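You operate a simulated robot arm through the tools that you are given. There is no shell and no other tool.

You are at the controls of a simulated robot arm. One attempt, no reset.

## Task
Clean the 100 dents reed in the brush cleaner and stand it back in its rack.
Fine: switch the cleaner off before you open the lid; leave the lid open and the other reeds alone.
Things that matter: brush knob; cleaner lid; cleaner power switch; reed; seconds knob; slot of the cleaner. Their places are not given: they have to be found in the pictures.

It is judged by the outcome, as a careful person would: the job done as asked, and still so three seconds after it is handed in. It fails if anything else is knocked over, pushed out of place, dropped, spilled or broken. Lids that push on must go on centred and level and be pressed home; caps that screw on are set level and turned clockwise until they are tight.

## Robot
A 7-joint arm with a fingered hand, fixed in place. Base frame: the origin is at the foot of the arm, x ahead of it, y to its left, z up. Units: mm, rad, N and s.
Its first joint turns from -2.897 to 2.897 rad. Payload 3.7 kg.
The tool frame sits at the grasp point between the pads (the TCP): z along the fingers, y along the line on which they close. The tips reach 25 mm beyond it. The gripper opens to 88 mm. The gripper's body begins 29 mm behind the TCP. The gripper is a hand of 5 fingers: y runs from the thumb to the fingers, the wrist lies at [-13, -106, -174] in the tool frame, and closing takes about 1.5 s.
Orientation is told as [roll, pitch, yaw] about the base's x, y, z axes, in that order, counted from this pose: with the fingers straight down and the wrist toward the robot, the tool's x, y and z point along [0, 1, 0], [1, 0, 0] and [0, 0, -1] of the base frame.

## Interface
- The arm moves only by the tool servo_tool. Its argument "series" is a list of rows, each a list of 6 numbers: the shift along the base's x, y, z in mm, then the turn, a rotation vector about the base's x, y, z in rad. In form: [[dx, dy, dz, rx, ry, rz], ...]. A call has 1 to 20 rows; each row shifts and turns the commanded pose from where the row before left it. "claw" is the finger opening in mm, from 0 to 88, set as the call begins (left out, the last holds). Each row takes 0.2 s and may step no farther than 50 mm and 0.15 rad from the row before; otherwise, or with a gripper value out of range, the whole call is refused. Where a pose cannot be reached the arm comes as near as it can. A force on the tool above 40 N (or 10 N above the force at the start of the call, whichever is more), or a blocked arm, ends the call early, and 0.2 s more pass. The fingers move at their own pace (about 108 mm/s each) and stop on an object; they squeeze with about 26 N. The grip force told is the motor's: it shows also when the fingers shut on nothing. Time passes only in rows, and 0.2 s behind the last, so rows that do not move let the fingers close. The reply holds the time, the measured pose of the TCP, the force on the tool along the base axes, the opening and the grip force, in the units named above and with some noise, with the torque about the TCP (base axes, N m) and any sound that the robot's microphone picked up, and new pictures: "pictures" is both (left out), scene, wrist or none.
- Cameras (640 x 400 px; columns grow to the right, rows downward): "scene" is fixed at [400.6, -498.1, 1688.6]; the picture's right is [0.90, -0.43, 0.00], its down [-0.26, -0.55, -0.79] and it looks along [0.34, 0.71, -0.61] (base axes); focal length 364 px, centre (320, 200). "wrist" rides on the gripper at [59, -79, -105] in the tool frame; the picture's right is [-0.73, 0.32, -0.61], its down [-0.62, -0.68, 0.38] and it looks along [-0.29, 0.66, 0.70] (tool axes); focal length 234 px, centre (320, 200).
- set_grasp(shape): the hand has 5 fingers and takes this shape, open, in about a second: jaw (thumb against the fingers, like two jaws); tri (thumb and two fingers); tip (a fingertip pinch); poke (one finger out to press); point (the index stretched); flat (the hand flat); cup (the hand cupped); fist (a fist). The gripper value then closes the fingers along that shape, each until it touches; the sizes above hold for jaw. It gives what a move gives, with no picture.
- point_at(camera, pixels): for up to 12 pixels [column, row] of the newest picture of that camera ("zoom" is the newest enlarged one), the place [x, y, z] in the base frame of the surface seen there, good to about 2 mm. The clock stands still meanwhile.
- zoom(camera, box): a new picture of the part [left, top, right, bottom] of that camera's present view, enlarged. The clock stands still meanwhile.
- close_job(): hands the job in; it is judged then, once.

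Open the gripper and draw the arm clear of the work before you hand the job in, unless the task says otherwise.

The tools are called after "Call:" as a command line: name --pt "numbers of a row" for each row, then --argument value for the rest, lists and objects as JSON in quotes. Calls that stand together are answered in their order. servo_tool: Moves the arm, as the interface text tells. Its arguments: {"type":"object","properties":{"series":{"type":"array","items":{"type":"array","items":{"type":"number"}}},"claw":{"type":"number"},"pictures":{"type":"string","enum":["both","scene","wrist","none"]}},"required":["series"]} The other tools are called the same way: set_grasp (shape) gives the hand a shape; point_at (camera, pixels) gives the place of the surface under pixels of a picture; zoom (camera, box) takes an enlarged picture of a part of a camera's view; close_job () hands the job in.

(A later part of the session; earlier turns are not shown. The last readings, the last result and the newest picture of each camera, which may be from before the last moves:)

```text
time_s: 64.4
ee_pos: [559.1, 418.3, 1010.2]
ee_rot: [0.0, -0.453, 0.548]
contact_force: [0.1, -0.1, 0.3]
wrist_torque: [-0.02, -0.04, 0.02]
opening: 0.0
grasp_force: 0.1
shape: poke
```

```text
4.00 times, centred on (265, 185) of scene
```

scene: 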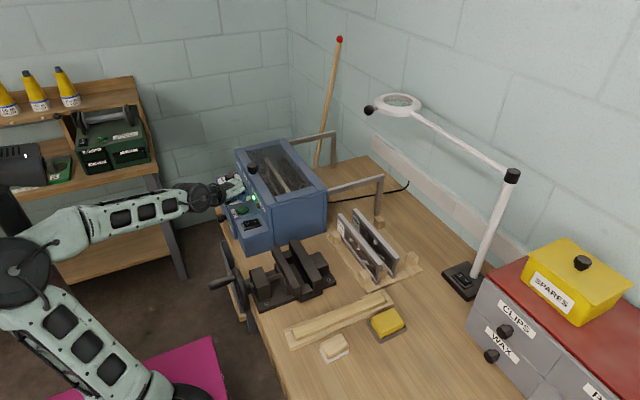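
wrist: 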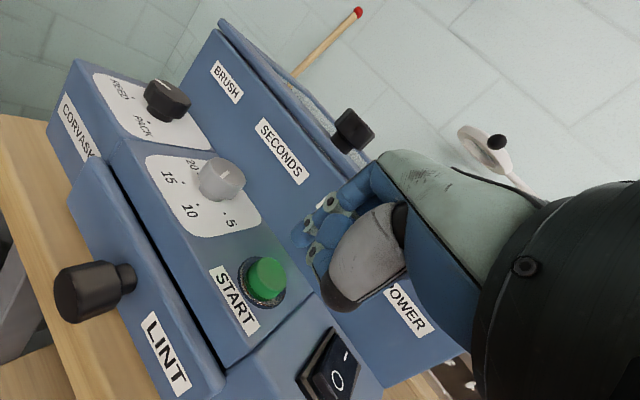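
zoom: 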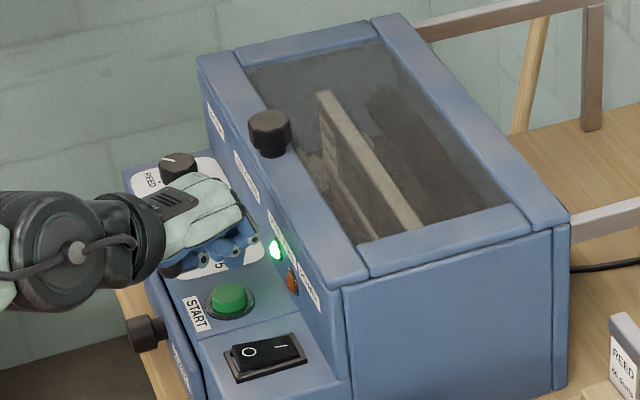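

RUN is still lit. While waiting I move to above the O half of the rocker without pressing.

Call:
servo_tool --pt "-2 -18 0 0 0 0" --pt "-2 -18 0 0 0 0" --pt "-2 -18 0 0 0 0" --pt "-3 -17 0 0 0 0" --pt "0 0 0 0 0 0" --pt "0 0 0 0 0 0" --pt "0 0 0 0 0 0" --pt "0 0 0 0 0 0" --pt "0 0 0 0 0 0" --pt "0 0 0 0 0 0" --pt "0 0 0 0 0 0" --pt "0 0 0 0 0 0" --pt "0 0 0 0 0 0" --pt "0 0 0 0 0 0" --pt "0 0 0 0 0 0"

Call:
zoom --camera "scene" --box '[205, 135, 325, 235]'

Call:
zoom --camera "wrist" --box '[180, 130, 440, 340]'

```text
time_s: 67.6
ee_pos: [551.8, 349.4, 1011.2]
ee_rot: [0.0, -0.454, 0.549]
contact_force: [0.5, 0.2, 0.3]
wrist_torque: [-0.01, 0.01, -0.02]
opening: 0.0
grasp_force: 0.0
shape: poke
```

scene: 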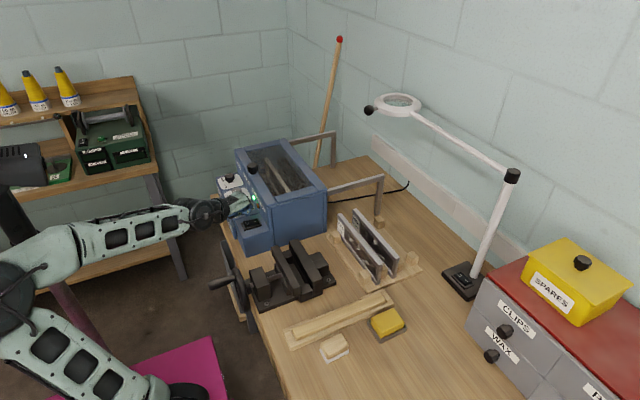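
wrist: 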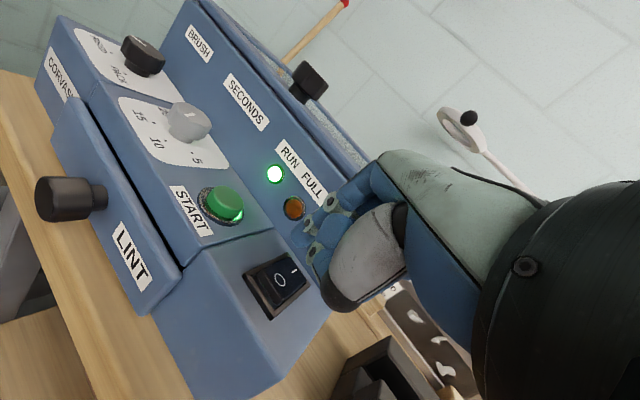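

```text
4.00 times, centred on (265, 185) of scene
```

zoom: 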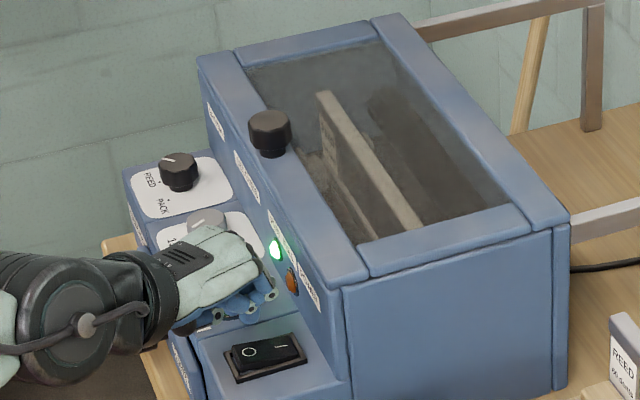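

```text
1.90 times, centred on (310, 235) of wrist
```

zoom: 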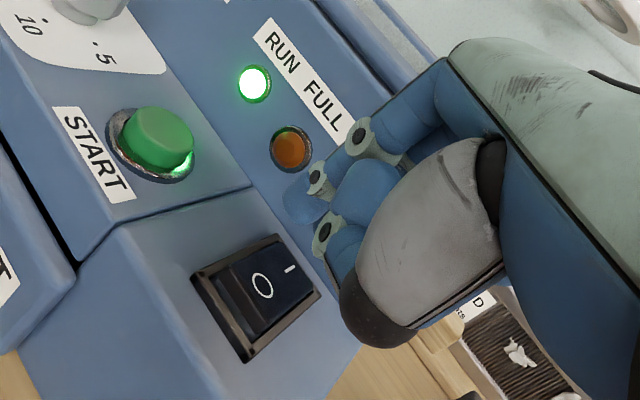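

RUN still glows; I wait further.

Call:
servo_tool --pt "0 0 0 0 0 0" --pt "0 0 0 0 0 0" --pt "0 0 0 0 0 0" --pt "0 0 0 0 0 0" --pt "0 0 0 0 0 0" --pt "0 0 0 0 0 0" --pt "0 0 0 0 0 0" --pt "0 0 0 0 0 0" --pt "0 0 0 0 0 0" --pt "0 0 0 0 0 0" --pt "0 0 0 0 0 0" --pt "0 0 0 0 0 0" --pt "0 0 0 0 0 0" --pt "0 0 0 0 0 0" --pt "0 0 0 0 0 0" --pt "0 0 0 0 0 0"

Call:
zoom --camera "wrist" --box '[180, 130, 440, 340]'

Call:
zoom --camera "scene" --box '[250, 135, 320, 200]'

```text
time_s: 71.0
ee_pos: [551.7, 348.9, 1011.0]
ee_rot: [0.0, -0.454, 0.55]
contact_force: [0.3, 0.2, -0.1]
wrist_torque: [0.01, 0.02, 0.02]
opening: 0.2
grasp_force: 0.0
shape: poke
```

scene: 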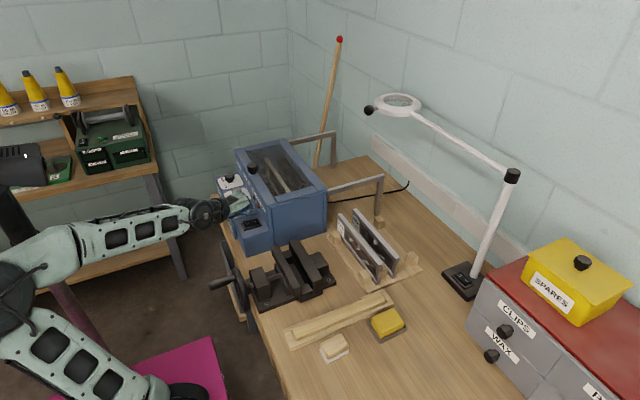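
wrist: 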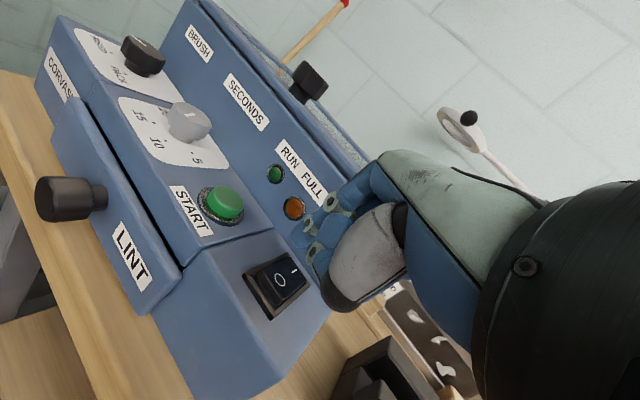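

```text
1.90 times, centred on (310, 235) of wrist
```

zoom: 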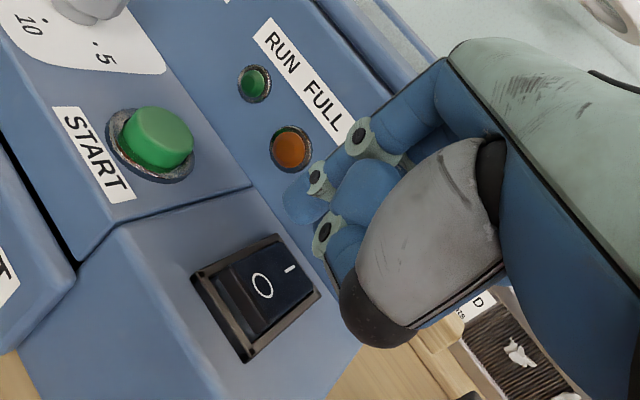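

```text
6.15 times, centred on (285, 168) of scene
```

zoom: 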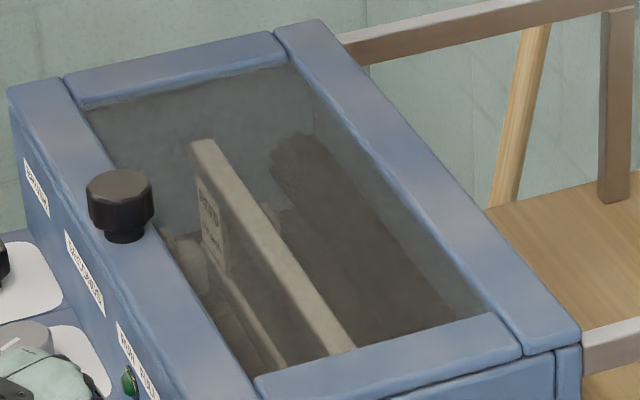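

The RUN lamp is out: the cycle is complete, FULL is dark. Now I press the O half of the rocker to switch off.

Call:
servo_tool --pt "-1 -1 -12 0 0 0" --pt "0 0 -12 0 0 0" --pt "0 0 -6 0 0 0" --pt "0 0 0 0 0 0"

Call:
zoom --camera "wrist" --box '[180, 130, 440, 340]'

Call:
zoom --camera "scene" --box '[210, 180, 280, 250]'

```text
time_s: 72.0
ee_pos: [550.4, 346.5, 979.8]
ee_rot: [0.001, -0.452, 0.549]
contact_force: [-0.6, 1.5, 1.3]
wrist_torque: [0.04, 0.01, -0.02]
opening: 0.0
grasp_force: 0.0
shape: poke
```

scene: 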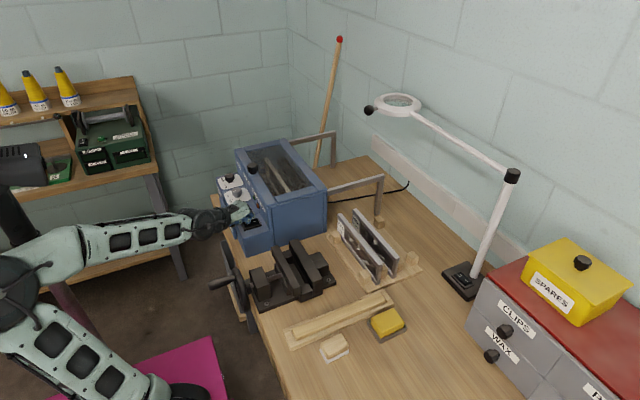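
wrist: 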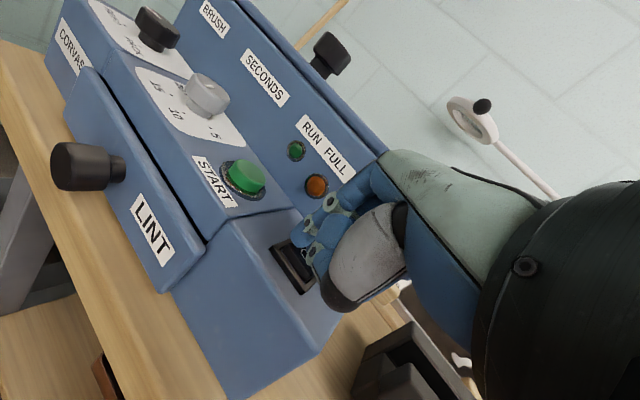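

```text
1.90 times, centred on (310, 235) of wrist
```

zoom: 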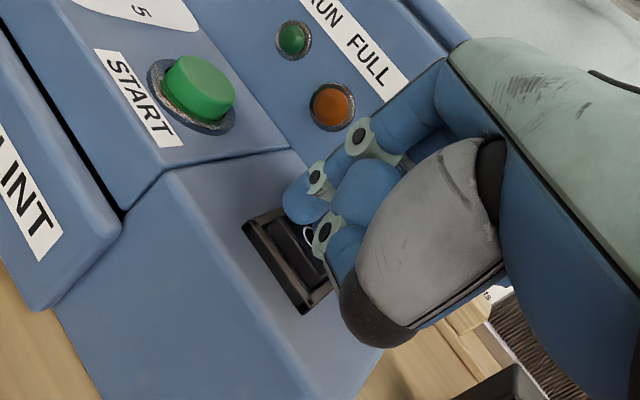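

```text
5.71 times, centred on (245, 215) of scene
```

zoom: 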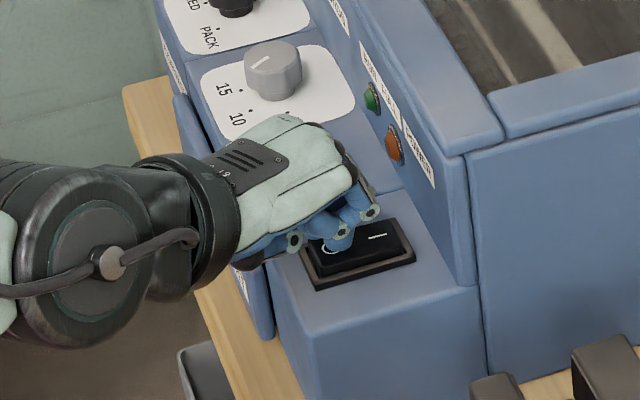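

The tip lies on the O mark. I press down in small steps.

Call:
servo_tool --pt "-2 0 -1.5 0 0 0" --pt "0 0 -1.5 0 0 0" --pt "0 0 -1.5 0 0 0" --pt "0 0 -1.5 0 0 0" --pt "0 0 0 0 0 0" --pictures "wrist"

Call:
zoom --camera "scene" --box '[210, 180, 280, 250]'

```text
time_s: 73.4
ee_pos: [549.2, 348.4, 979.0]
ee_rot: [0.0, -0.461, 0.547]
contact_force: [-1.4, -3.3, 16.3]
wrist_torque: [-0.11, -0.14, -0.02]
opening: 0.2
grasp_force: 0.0
shape: poke
stopped in row 5: the force on the tool passed its limit at 41 N (the readings are from after the stop); the commanded pose is now the measured one
```

wrist: 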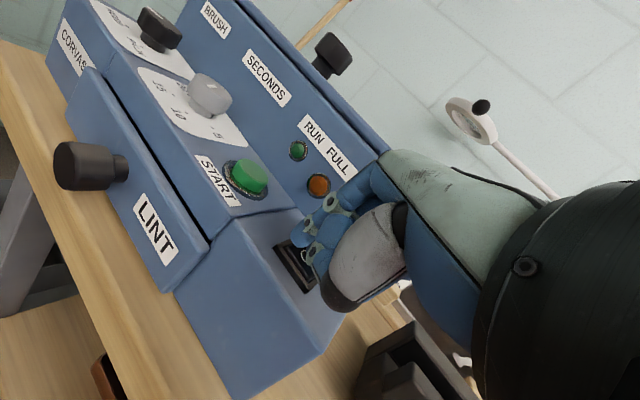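

```text
5.71 times, centred on (245, 215) of scene
```

zoom: 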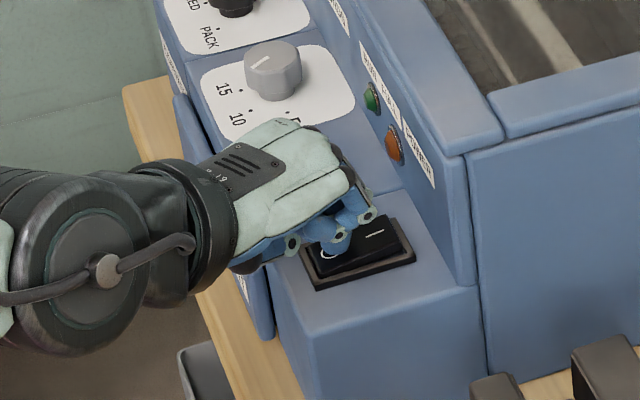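

The I end looks raised again. I lift off to verify.

Call:
servo_tool --pt "0 0 5 0 0 0" --pt "0 0 15 0 0 0" --pt "0 0 25 0 0 0" --pt "0 0 30 0 0 0" --pt "0 0 0 0 0 0"

Call:
zoom --camera "scene" --box '[225, 195, 275, 235]'

Call:
zoom --camera "wrist" --box '[100, 130, 360, 340]'

```text
time_s: 74.6
ee_pos: [549.9, 347.3, 1052.6]
ee_rot: [0.0, -0.46, 0.548]
contact_force: [0.2, 0.0, -0.3]
wrist_torque: [-0.02, 0.01, 0.02]
opening: 0.0
grasp_force: 0.0
shape: poke
```

scene: 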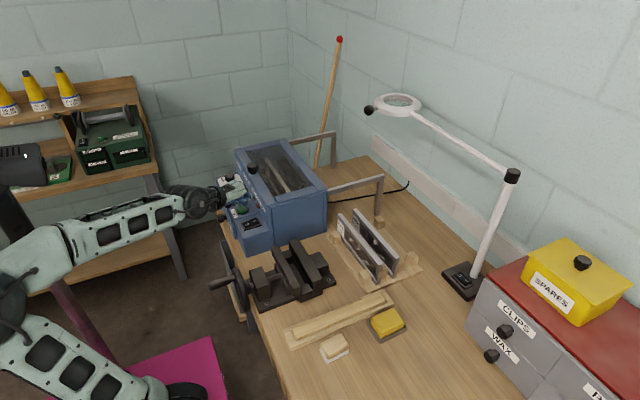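
wrist: 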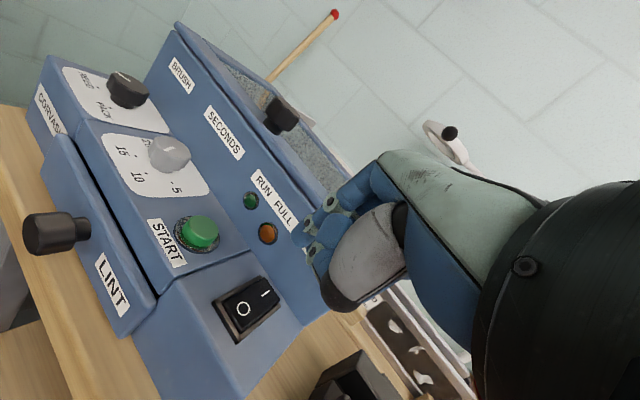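

```text
10.00 times, centred on (250, 215) of scene
```

zoom: 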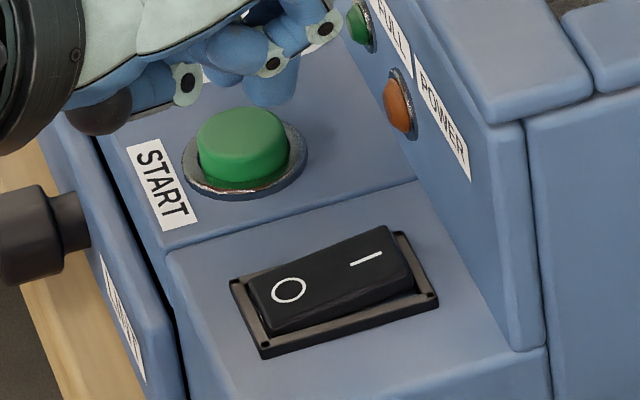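

```text
1.90 times, centred on (230, 235) of wrist
```

zoom: 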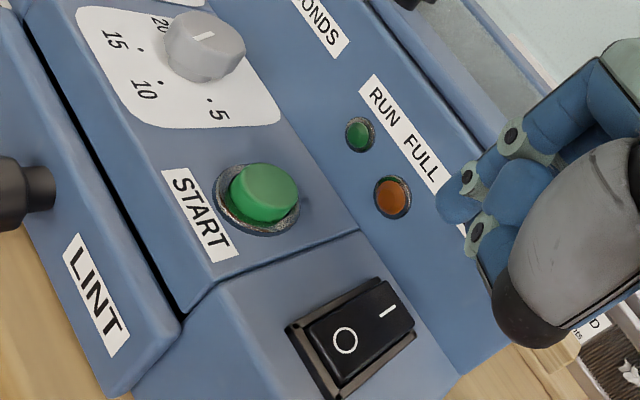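

The rocker is back to off. I rise, remove the tilt, set yaw to 0.25, and go above the lid knob.

Call:
servo_tool --pt "0 0 40 0 0 0" --pt "0 10 40 0 0 0" --pt "10 20 25 -0.06 0.098 0" --pt "15 30 0 -0.06 0.098 0" --pt "15 30 0 -0.06 0.098 0" --pt "15 30 0 -0.06 0.098 0" --pt "10 7 0 0 0 -0.1" --pt "9 0 0 0 0 -0.1" --pt "0 0 0 0 0 -0.1" --pt "0 0 0 0 0 0" --pictures "none"

Call:
set_grasp --shape "jaw"

Call:
servo_tool --pt "0 0 0 0 0 0" --pt "0 0 0 0 0 0" --pt "0 0 0 0 0 0" --claw 60

Call:
zoom --camera "scene" --box '[205, 100, 315, 200]'

```text
time_s: 76.8
ee_pos: [624.3, 474.7, 1157.9]
ee_rot: [0.001, 0.001, 0.247]
contact_force: [-0.3, 0.1, -0.2]
wrist_torque: [0.02, 0.0, -0.02]
opening: 0.0
grasp_force: 0.1
shape: poke
```

```text
time_s: 77.7
ee_pos: [623.4, 474.8, 1156.9]
ee_rot: [0.001, 0.002, 0.248]
contact_force: [-0.9, -0.3, 0.1]
wrist_torque: [-0.01, 0.01, 0.02]
opening: 87.7
grasp_force: 0.0
shape: jaw
```

```text
time_s: 78.5
ee_pos: [623.4, 474.7, 1156.1]
ee_rot: [0.001, 0.001, 0.247]
contact_force: [0.5, -0.1, 0.6]
wrist_torque: [0.05, 0.02, 0.01]
opening: 60.3
grasp_force: 0.1
shape: jaw
```

scene: 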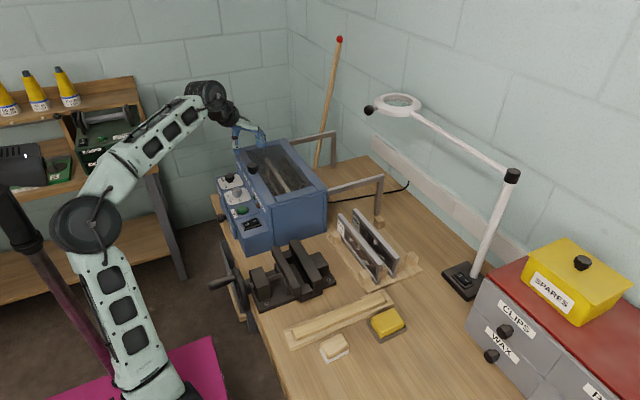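
wrist: 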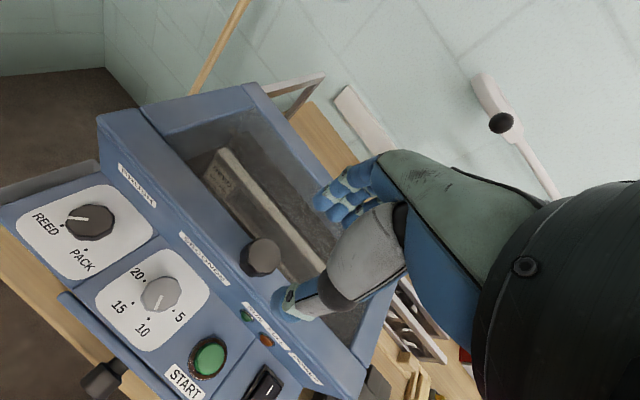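

```text
4.00 times, centred on (260, 150) of scene
```

zoom: 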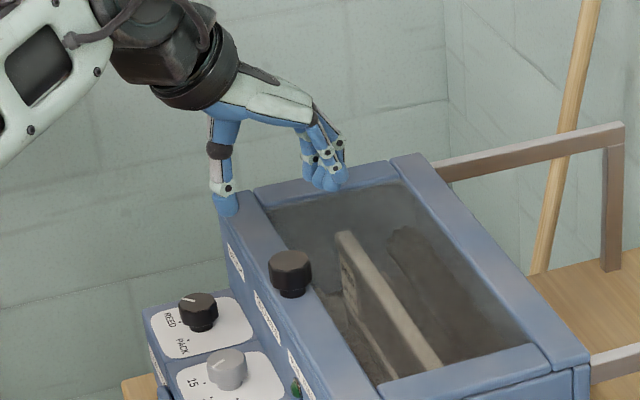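

I measure the knob's top.

Call:
point_at --camera "zoom" --pixels '[[290, 260], [275, 258], [308, 260], [290, 252], [290, 270], [290, 290]]'

Call:
point_at --camera "wrist" --pixels '[[265, 250], [255, 245], [275, 258], [262, 240], [270, 265]]'

```text
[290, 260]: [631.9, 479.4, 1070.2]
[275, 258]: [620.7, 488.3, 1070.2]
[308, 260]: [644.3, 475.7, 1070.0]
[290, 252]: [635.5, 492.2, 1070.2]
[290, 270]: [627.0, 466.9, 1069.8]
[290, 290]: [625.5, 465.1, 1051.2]
```

```text
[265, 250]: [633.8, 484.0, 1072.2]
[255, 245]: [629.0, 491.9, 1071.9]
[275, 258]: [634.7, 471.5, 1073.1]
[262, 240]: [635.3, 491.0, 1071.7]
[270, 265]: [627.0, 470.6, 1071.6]
```

The knob centre is at (632,479.5). I align, descend to z 1073 and close.

Call:
servo_tool --pt "8 4 -20 0 0 0" --pt "0 0 -35 0 0 0" --pt "0 0 -20 0 0 0" --pt "0 0 -8 0 0 0" --pt "0 0 0 0 0 0"

Call:
zoom --camera "scene" --box '[205, 120, 295, 200]'

```text
time_s: 79.7
ee_pos: [631.0, 478.8, 1074.2]
ee_rot: [0.0, 0.002, 0.249]
contact_force: [0.4, 0.1, 1.3]
wrist_torque: [0.0, -0.04, -0.03]
opening: 60.3
grasp_force: 0.1
shape: jaw
```

scene: 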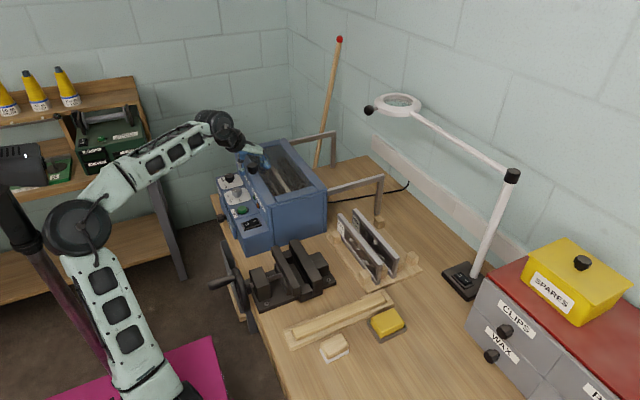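
wrist: 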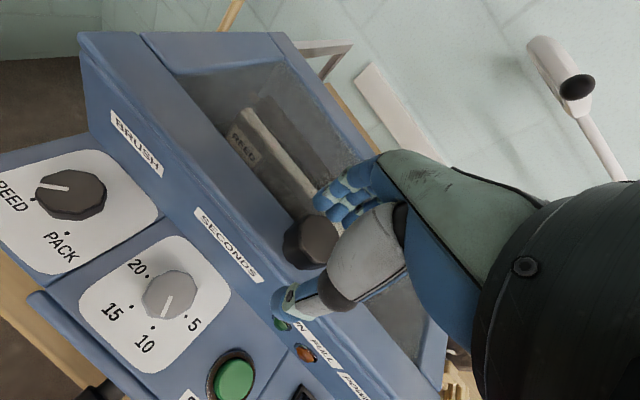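

```text
5.00 times, centred on (250, 160) of scene
```

zoom: 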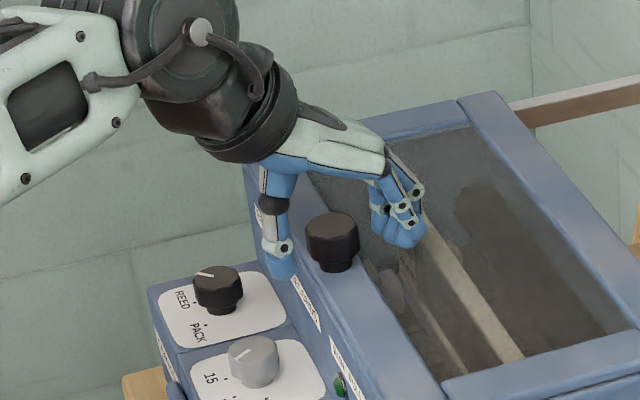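

Thumb and fingers straddle the knob. I close on it.

Call:
servo_tool --pt "0 0 0 0 0 0" --pt "0 0 0 0 0 0" --pt "0 0 0 0 0 0" --pt "0 0 0 0 0 0" --pt "0 0 0 0 0 0" --pt "0 0 0 0 0 0" --claw 0 --pictures "none"

Call:
servo_tool --pt "6 0 0 0 0 0" --pt "8 0 0 0 0 0" --pt "10 0 0 0 0 0" --pt "0 0 0 0 0 0" --pictures "scene"

Call:
zoom --camera "scene" --box '[205, 110, 375, 220]'

```text
time_s: 81.1
ee_pos: [630.9, 478.8, 1074.6]
ee_rot: [0.0, 0.002, 0.248]
contact_force: [-2.7, -0.7, -2.9]
wrist_torque: [0.01, 0.05, 0.03]
opening: 25.5
grasp_force: 25.9
shape: jaw
```

```text
time_s: 82.1
ee_pos: [655.9, 478.0, 1073.4]
ee_rot: [-0.002, 0.0, 0.25]
contact_force: [0.4, -2.3, -0.5]
wrist_torque: [-0.03, -0.05, -0.04]
opening: 25.0
grasp_force: 26.5
shape: jaw
```

scene: 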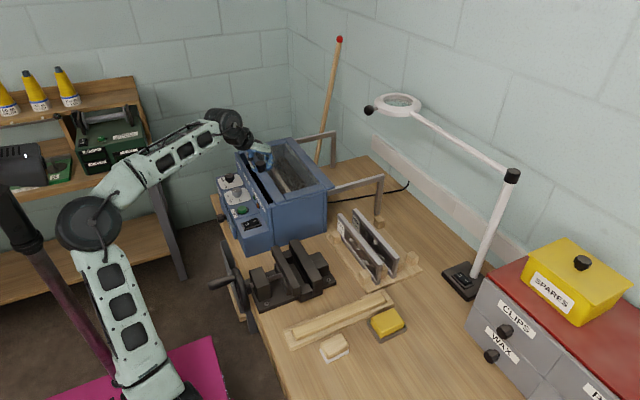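

```text
3.64 times, centred on (290, 165) of scene
```

zoom: 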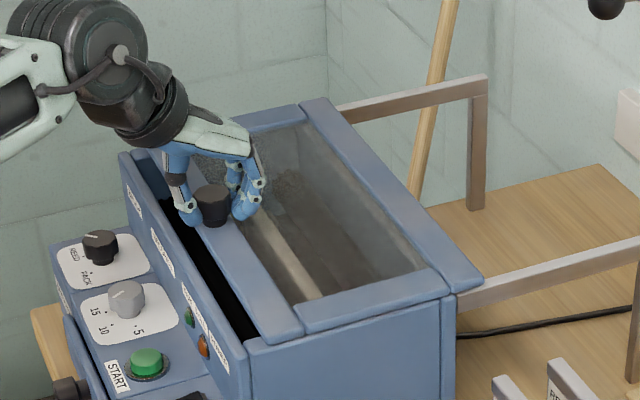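

The lid opens smoothly. I slide on to the fully open position (TCP x≈809).

Call:
servo_tool --pt "15 0 0 0 0 0" --pt "20 0 0 0 0 0" --pt "20 0 0 0 0 0" --pt "20 0 0 0 0 0" --pt "20 0 0 0 0 0" --pt "20 0 0 0 0 0" --pt "20 0 0 0 0 0" --pt "12 0 0 0 0 0" --pt "4 0 0 0 0 0" --pt "2 0 0 0 0 0" --pt "0 0 0 0 0 0"

Call:
zoom --camera "scene" --box '[235, 110, 395, 220]'

```text
time_s: 84.5
ee_pos: [809.1, 479.0, 1075.3]
ee_rot: [0.0, 0.0, 0.246]
contact_force: [-0.8, -3.6, -6.1]
wrist_torque: [-0.01, -0.04, -0.01]
opening: 24.8
grasp_force: 26.1
shape: jaw
```

scene: 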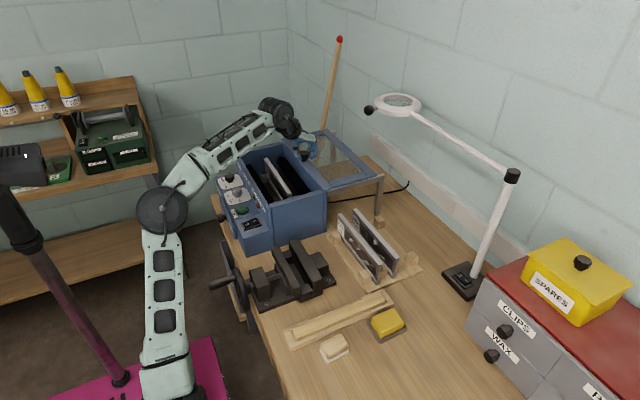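
wrist: 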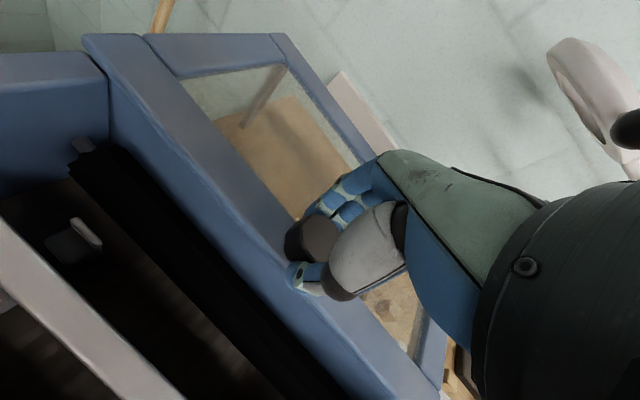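

```text
3.64 times, centred on (315, 165) of scene
```

zoom: 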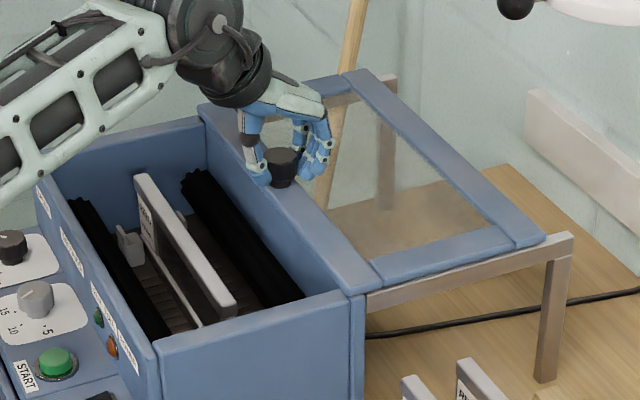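

The lid is fully open and the reed shows no lint. I release the knob and rise.

Call:
servo_tool --pt "0 0 0 0 0 0" --pt "0 0 0 0 0 0" --pt "0 0 0 0 0 0" --pt "0 0 0 0 0 0" --pt "0 0 15 0 0 0" --pt "0 0 25 0 0 0" --pt "0 0 30 0 0 0" --pt "0 0 0 0 0 0" --claw 60

Call:
zoom --camera "scene" --box '[255, 145, 305, 205]'

Call:
zoom --camera "scene" --box '[280, 110, 390, 210]'

```text
time_s: 86.3
ee_pos: [808.2, 480.1, 1142.5]
ee_rot: [-0.002, 0.001, 0.248]
contact_force: [-0.4, 0.2, 1.0]
wrist_torque: [0.01, -0.01, 0.0]
opening: 59.6
grasp_force: 0.1
shape: jaw
```

scene: 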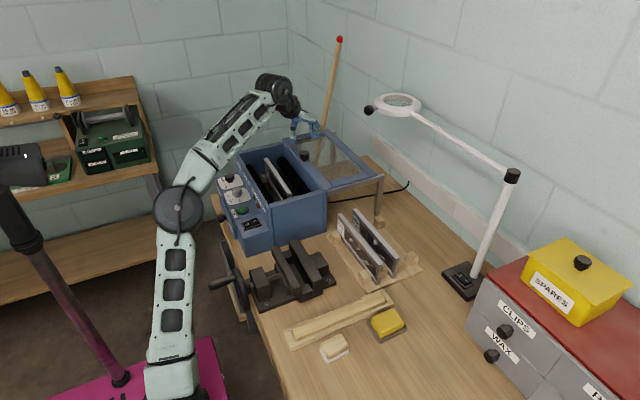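
wrist: 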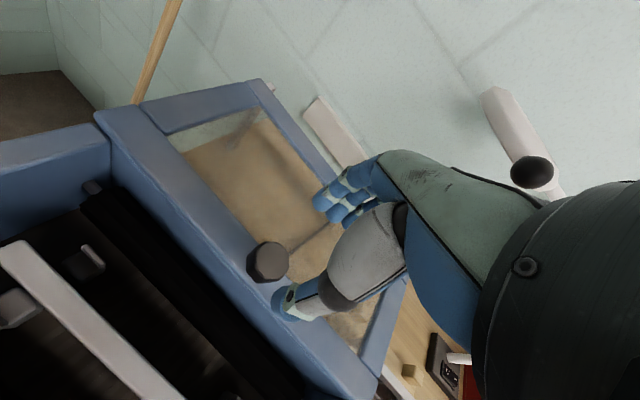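

```text
6.67 times, centred on (280, 175) of scene
```

zoom: 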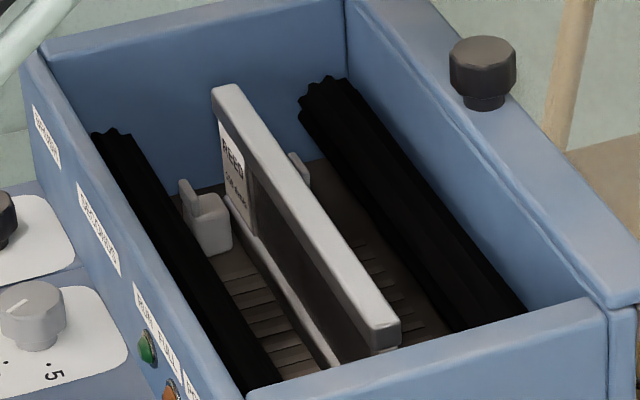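

```text
4.00 times, centred on (335, 160) of scene
```

zoom: 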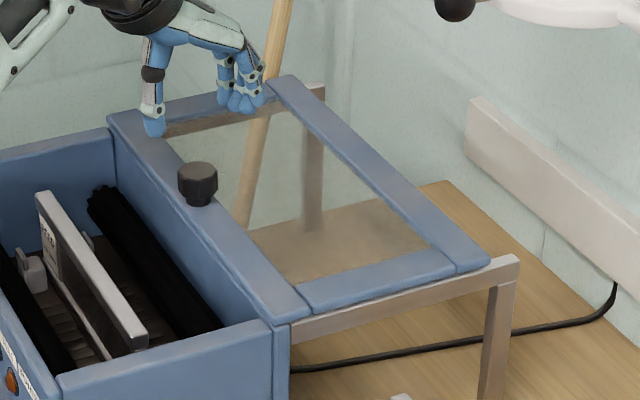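

The near face of the reed is clean. I measure the reed in the slot before gripping it again the same way.

Call:
zoom --camera "scene" --box '[255, 145, 305, 205]'

Call:
point_at --camera "zoom" --pixels '[[220, 95], [237, 90], [222, 112], [372, 328], [398, 320], [380, 345], [395, 340], [300, 210], [315, 205], [227, 200], [335, 360], [345, 290]]'

```text
6.67 times, centred on (280, 175) of scene
```

zoom: 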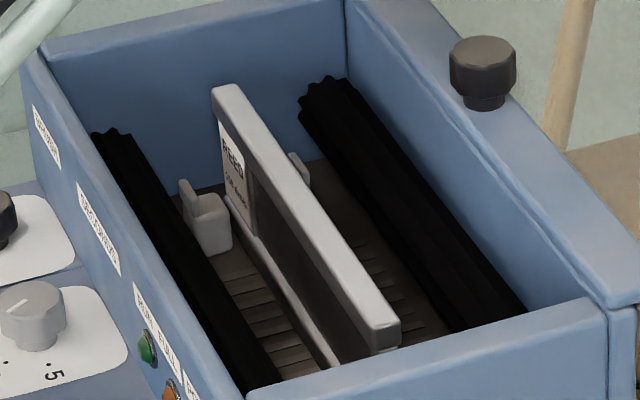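

```text
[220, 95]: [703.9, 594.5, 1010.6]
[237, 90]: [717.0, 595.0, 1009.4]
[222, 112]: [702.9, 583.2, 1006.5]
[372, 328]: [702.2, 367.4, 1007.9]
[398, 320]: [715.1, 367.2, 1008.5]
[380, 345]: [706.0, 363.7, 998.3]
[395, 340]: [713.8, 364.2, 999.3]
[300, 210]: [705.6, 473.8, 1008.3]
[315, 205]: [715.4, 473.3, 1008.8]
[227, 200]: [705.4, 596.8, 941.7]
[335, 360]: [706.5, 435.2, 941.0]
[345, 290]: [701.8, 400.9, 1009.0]
```

The reed sits at x 702–717, y 364–603, top z 1009. I go above it with opening 44, yaw 0.25.

Call:
servo_tool --pt "-20 0 0 0 0 0" --pt "-30 0 0 0 0 0" --pt "-30 1 0 0.02 0 0" --pt "-18.5 1 0 0 0 0" --pt "0 0 -30 0 0 0" --pt "0 0 -30 0 0 0" --pt "0 0 0 0 0 0" --claw 44

Call:
zoom --camera "scene" --box '[245, 120, 325, 200]'

Call:
zoom --camera "wrist" --box '[100, 40, 460, 400]'

```text
time_s: 87.9
ee_pos: [709.8, 481.7, 1083.7]
ee_rot: [0.017, -0.003, 0.248]
contact_force: [-0.7, -0.7, -0.1]
wrist_torque: [0.02, 0.05, 0.01]
opening: 44.5
grasp_force: 0.1
shape: jaw
```

scene: 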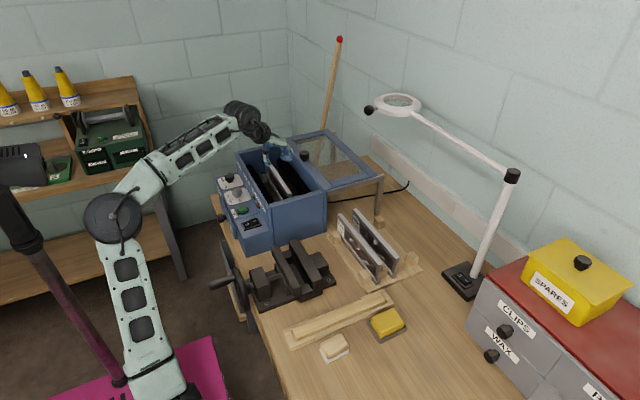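
wrist: 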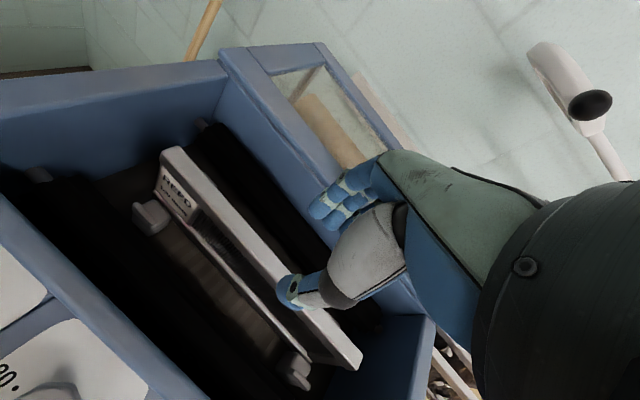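

```text
5.00 times, centred on (285, 160) of scene
```

zoom: 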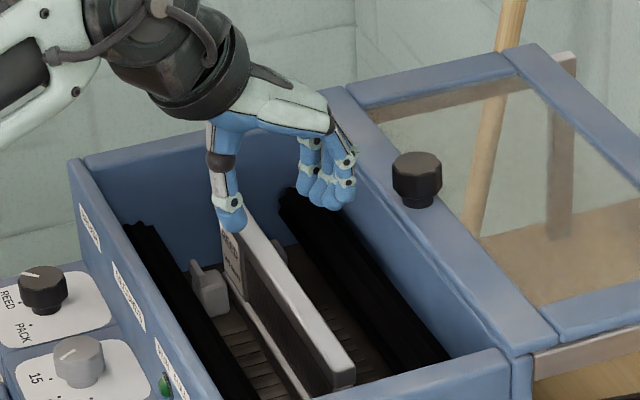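

```text
1.11 times, centred on (280, 220) of wrist
```

zoom: 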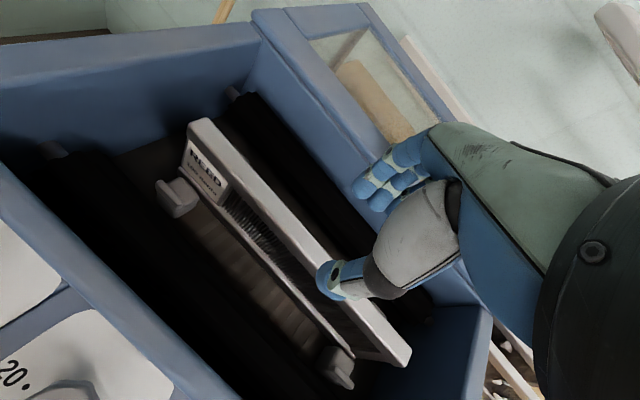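

Hand straddles the bar from above. I descend to TCP z≈1000.

Call:
servo_tool --pt "0 0 -25 0 0 0" --pt "0 0 -25 0 0 0" --pt "0 0 -20 0 0 0" --pt "0 0 -12 0 0 0" --pt "0 0 0 0 0 0"

Call:
zoom --camera "scene" --box '[245, 130, 325, 210]'

```text
time_s: 89.1
ee_pos: [710.6, 480.7, 1002.5]
ee_rot: [0.018, -0.001, 0.249]
contact_force: [0.3, 0.1, 0.6]
wrist_torque: [0.03, 0.03, 0.01]
opening: 44.3
grasp_force: 0.0
shape: jaw
```

scene: 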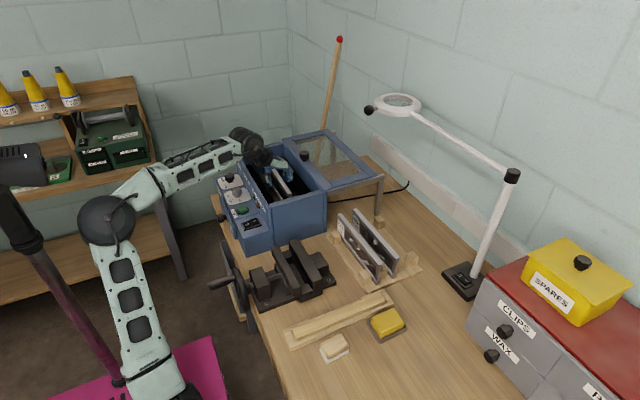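
wrist: 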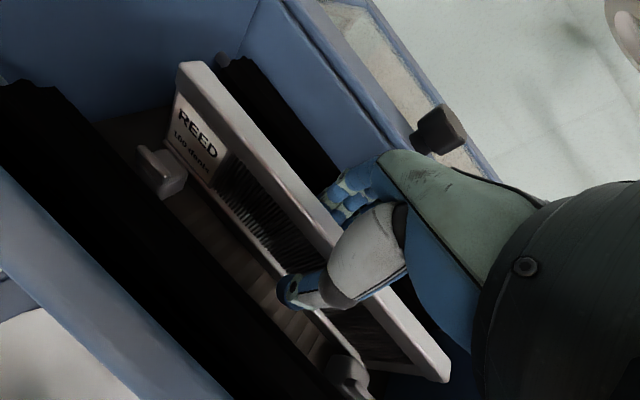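

```text
5.00 times, centred on (285, 170) of scene
```

zoom: 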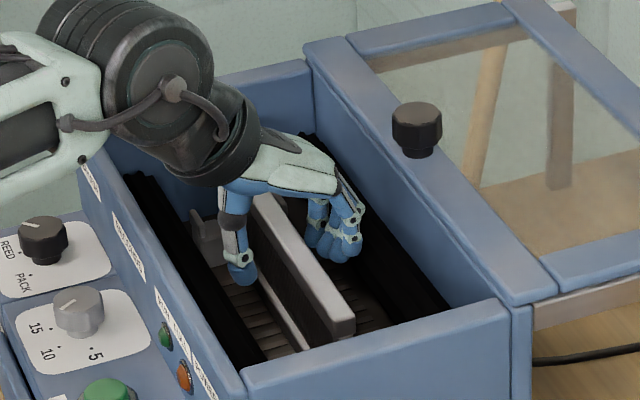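

I lower 2.5 mm more and close the fingers.

Call:
servo_tool --pt "0 1 -2.5 0 0 0" --pt "0 0 0 0 0 0" --pictures "none"

Call:
servo_tool --pt "0 0 0 0 0 0" --pt "0 0 0 0 0 0" --pt "0 0 0 0 0 0" --pt "0 0 0 0 0 0" --pt "0 0 0 0 0 0" --pt "0 0 0 0 0 0" --pt "0 0 0 0 0 0" --pt "0 0 0 0 0 0" --pt "0 0 0 0 0 0" --claw 0

```text
time_s: 89.7
ee_pos: [709.6, 482.7, 999.6]
ee_rot: [0.021, -0.001, 0.248]
contact_force: [0.8, -0.7, 1.7]
wrist_torque: [0.01, 0.0, 0.0]
opening: 44.4
grasp_force: 0.1
shape: jaw
```

```text
time_s: 91.7
ee_pos: [709.8, 482.8, 1000.4]
ee_rot: [0.02, -0.003, 0.248]
contact_force: [0.3, 0.2, -0.6]
wrist_torque: [-0.01, -0.01, 0.04]
opening: 11.2
grasp_force: 26.6
shape: jaw
```

scene: 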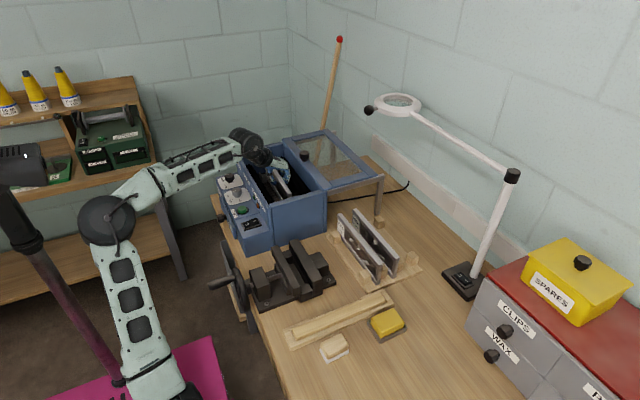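
wrist: 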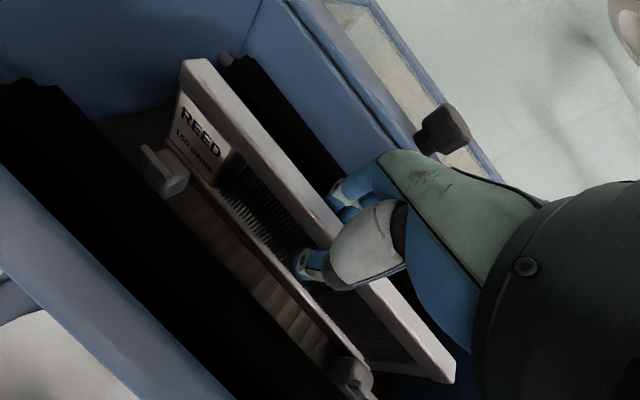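

Gripped at 11 mm, 26.6 N. I lift slowly 50 mm and check the reed's attitude.

Call:
servo_tool --pt "0 0 5 0 0 0" --pt "0 0 10 0 0 0" --pt "0 0 15 0 0 0" --pt "0 0 20 0 0 0" --pt "0 0 0 0 0 0"

Call:
zoom --camera "scene" --box '[245, 130, 325, 210]'

Call:
point_at --camera "zoom" --pixels '[[345, 280], [325, 270], [340, 270], [300, 235], [310, 240], [335, 340]]'

```text
time_s: 92.9
ee_pos: [709.9, 481.8, 1049.6]
ee_rot: [0.019, -0.003, 0.247]
contact_force: [0.3, -1.4, -3.6]
wrist_torque: [-0.01, -0.02, -0.03]
opening: 11.2
grasp_force: 26.1
shape: jaw
```

scene: 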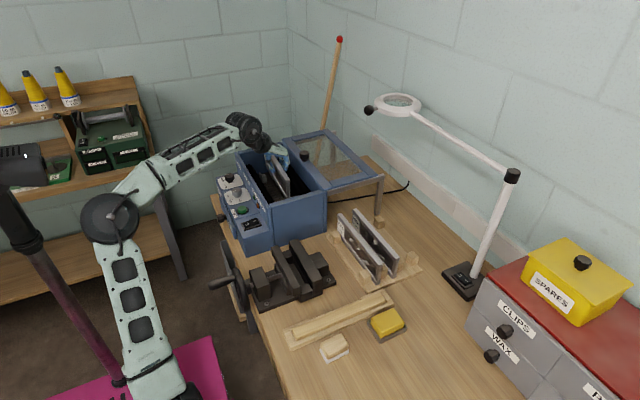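
wrist: 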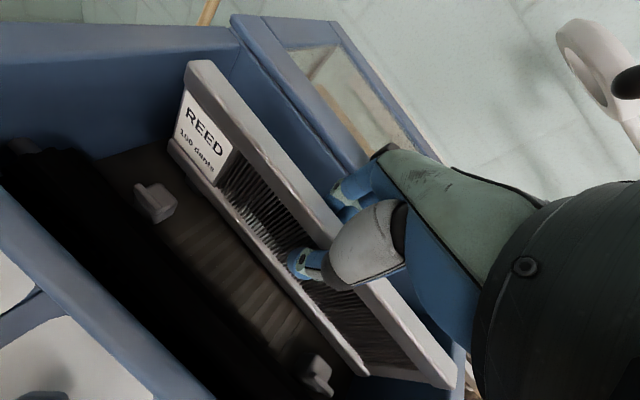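

```text
5.00 times, centred on (285, 170) of scene
```

zoom: 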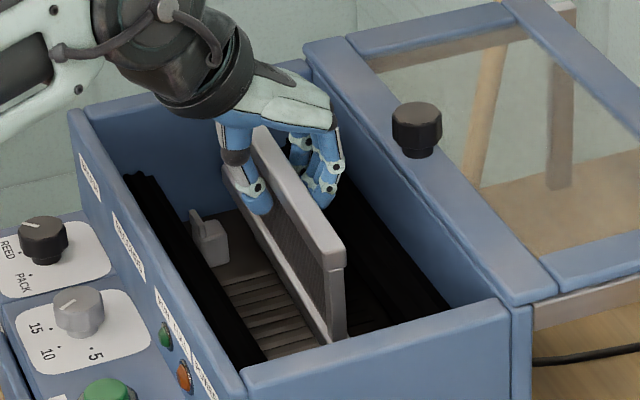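

```text
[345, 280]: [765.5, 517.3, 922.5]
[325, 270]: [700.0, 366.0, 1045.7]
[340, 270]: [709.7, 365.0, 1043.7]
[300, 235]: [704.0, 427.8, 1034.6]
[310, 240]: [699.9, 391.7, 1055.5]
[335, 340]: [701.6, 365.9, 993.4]
```

The reed is lifted clean and aligned. I raise it to z≈1195 and carry it back above the rack.

Call:
servo_tool --pt "0 0 30 0 0 0" --pt "0 0 40 0 0 0" --pt "0 0 40 0 0 0" --pt "0 0 35 0 0 0" --pt "5 -20 0 0 0 0" --pt "15 -37 0 0 0 0" --pt "25 -37 0 0 0 0" --pt "29 -37 0 0 0 0" --pt "29 -37 0 0 0 0" --pt "29 -37 0 0 0 0" --pt "29 -37 0 0 0 0" --pt "29 -37 0 0 0 0" --pt "25 -30 0 0 0 0" --pt "15 -20 0 0 0 0" --pt "5.5 -5 0 0 0 0" --pt "0 0 0 0 0 0"

Call:
zoom --camera "wrist" --box '[100, 40, 460, 400]'

Call:
zoom --camera "scene" --box '[330, 130, 450, 290]'

```text
time_s: 96.3
ee_pos: [945.0, 148.9, 1194.0]
ee_rot: [0.019, -0.001, 0.248]
contact_force: [0.1, -0.3, -3.9]
wrist_torque: [0.02, 0.01, 0.03]
opening: 11.3
grasp_force: 25.8
shape: jaw
```

scene: 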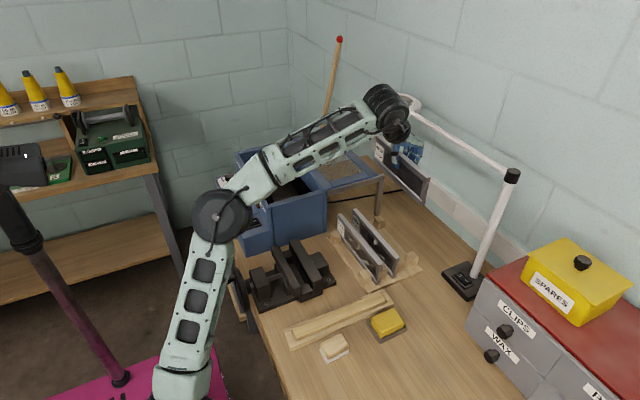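
wrist: 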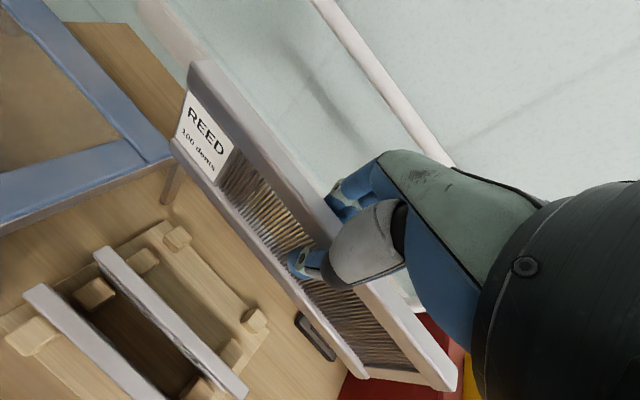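

```text
1.11 times, centred on (280, 220) of wrist
```

zoom: 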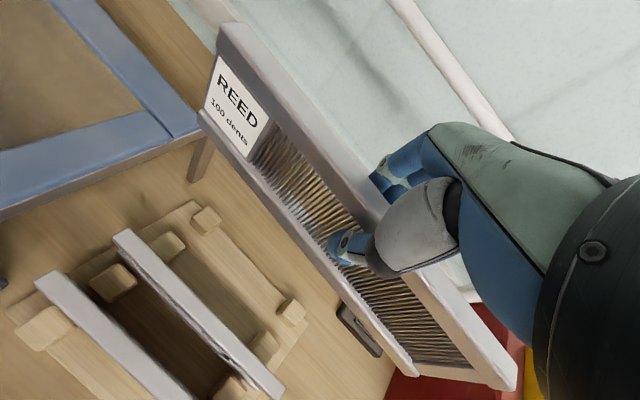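

```text
2.50 times, centred on (390, 210) of scene
```

zoom: 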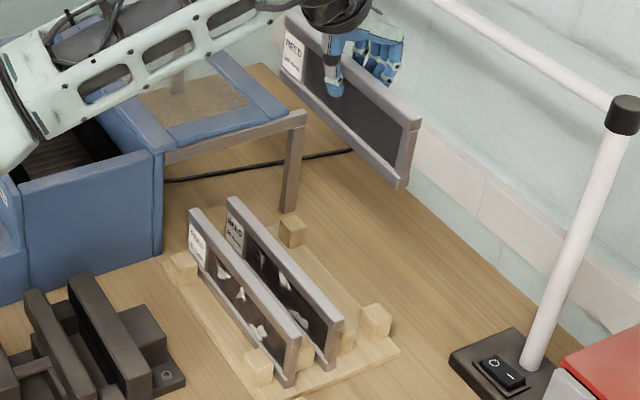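

I measure the reed's ends and the empty rack slot's wooden blocks.

Call:
point_at --camera "scene" --pixels '[[386, 138], [399, 146], [406, 141], [422, 178], [429, 177], [421, 185], [424, 198], [427, 203], [400, 190], [410, 170], [427, 186], [385, 160]]'

Call:
zoom --camera "wrist" --box '[110, 200, 300, 360]'

```text
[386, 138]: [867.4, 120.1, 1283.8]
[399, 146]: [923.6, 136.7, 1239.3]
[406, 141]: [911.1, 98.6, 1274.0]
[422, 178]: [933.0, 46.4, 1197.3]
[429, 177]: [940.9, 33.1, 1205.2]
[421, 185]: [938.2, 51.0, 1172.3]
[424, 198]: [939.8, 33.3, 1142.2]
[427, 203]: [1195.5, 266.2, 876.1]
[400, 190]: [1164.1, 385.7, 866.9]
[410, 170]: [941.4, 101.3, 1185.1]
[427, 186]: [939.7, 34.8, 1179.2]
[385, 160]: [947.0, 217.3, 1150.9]
```

```text
2.50 times, centred on (205, 280) of wrist
```

zoom: 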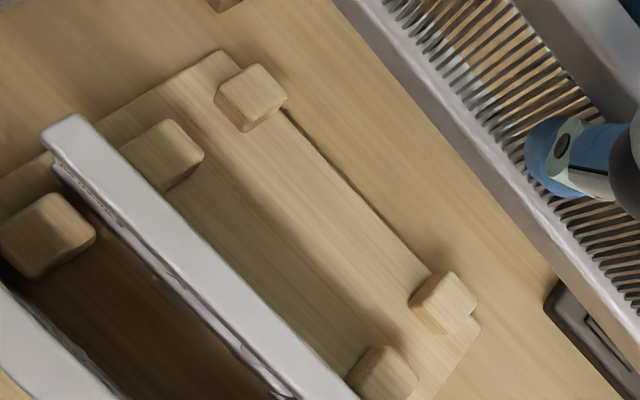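

Call:
point_at --camera "zoom" --pixels '[[245, 80], [220, 95], [250, 130], [165, 135], [200, 155], [170, 190], [440, 290], [413, 300], [440, 330], [380, 355], [412, 385], [300, 220]]'

Call:
point_at --camera "wrist" --pixels '[[190, 75], [205, 65], [220, 85], [330, 230], [300, 195], [430, 360], [450, 385], [172, 145], [360, 372], [240, 110], [415, 335], [195, 105]]'

```text
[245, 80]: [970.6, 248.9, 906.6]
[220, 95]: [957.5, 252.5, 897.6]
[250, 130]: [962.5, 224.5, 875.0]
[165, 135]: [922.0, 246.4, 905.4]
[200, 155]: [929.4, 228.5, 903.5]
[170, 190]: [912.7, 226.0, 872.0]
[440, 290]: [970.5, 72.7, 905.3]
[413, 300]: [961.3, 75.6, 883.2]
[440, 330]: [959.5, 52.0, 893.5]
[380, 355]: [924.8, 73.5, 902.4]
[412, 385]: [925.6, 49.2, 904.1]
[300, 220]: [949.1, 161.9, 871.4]
```

```text
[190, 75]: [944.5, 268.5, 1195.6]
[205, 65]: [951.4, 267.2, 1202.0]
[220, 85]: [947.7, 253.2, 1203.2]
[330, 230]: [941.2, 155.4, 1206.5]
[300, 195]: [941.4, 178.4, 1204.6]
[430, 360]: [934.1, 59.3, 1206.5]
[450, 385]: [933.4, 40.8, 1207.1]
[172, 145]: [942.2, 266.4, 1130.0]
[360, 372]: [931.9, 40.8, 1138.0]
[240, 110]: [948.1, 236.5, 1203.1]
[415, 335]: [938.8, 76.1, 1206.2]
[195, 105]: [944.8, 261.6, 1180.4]
```

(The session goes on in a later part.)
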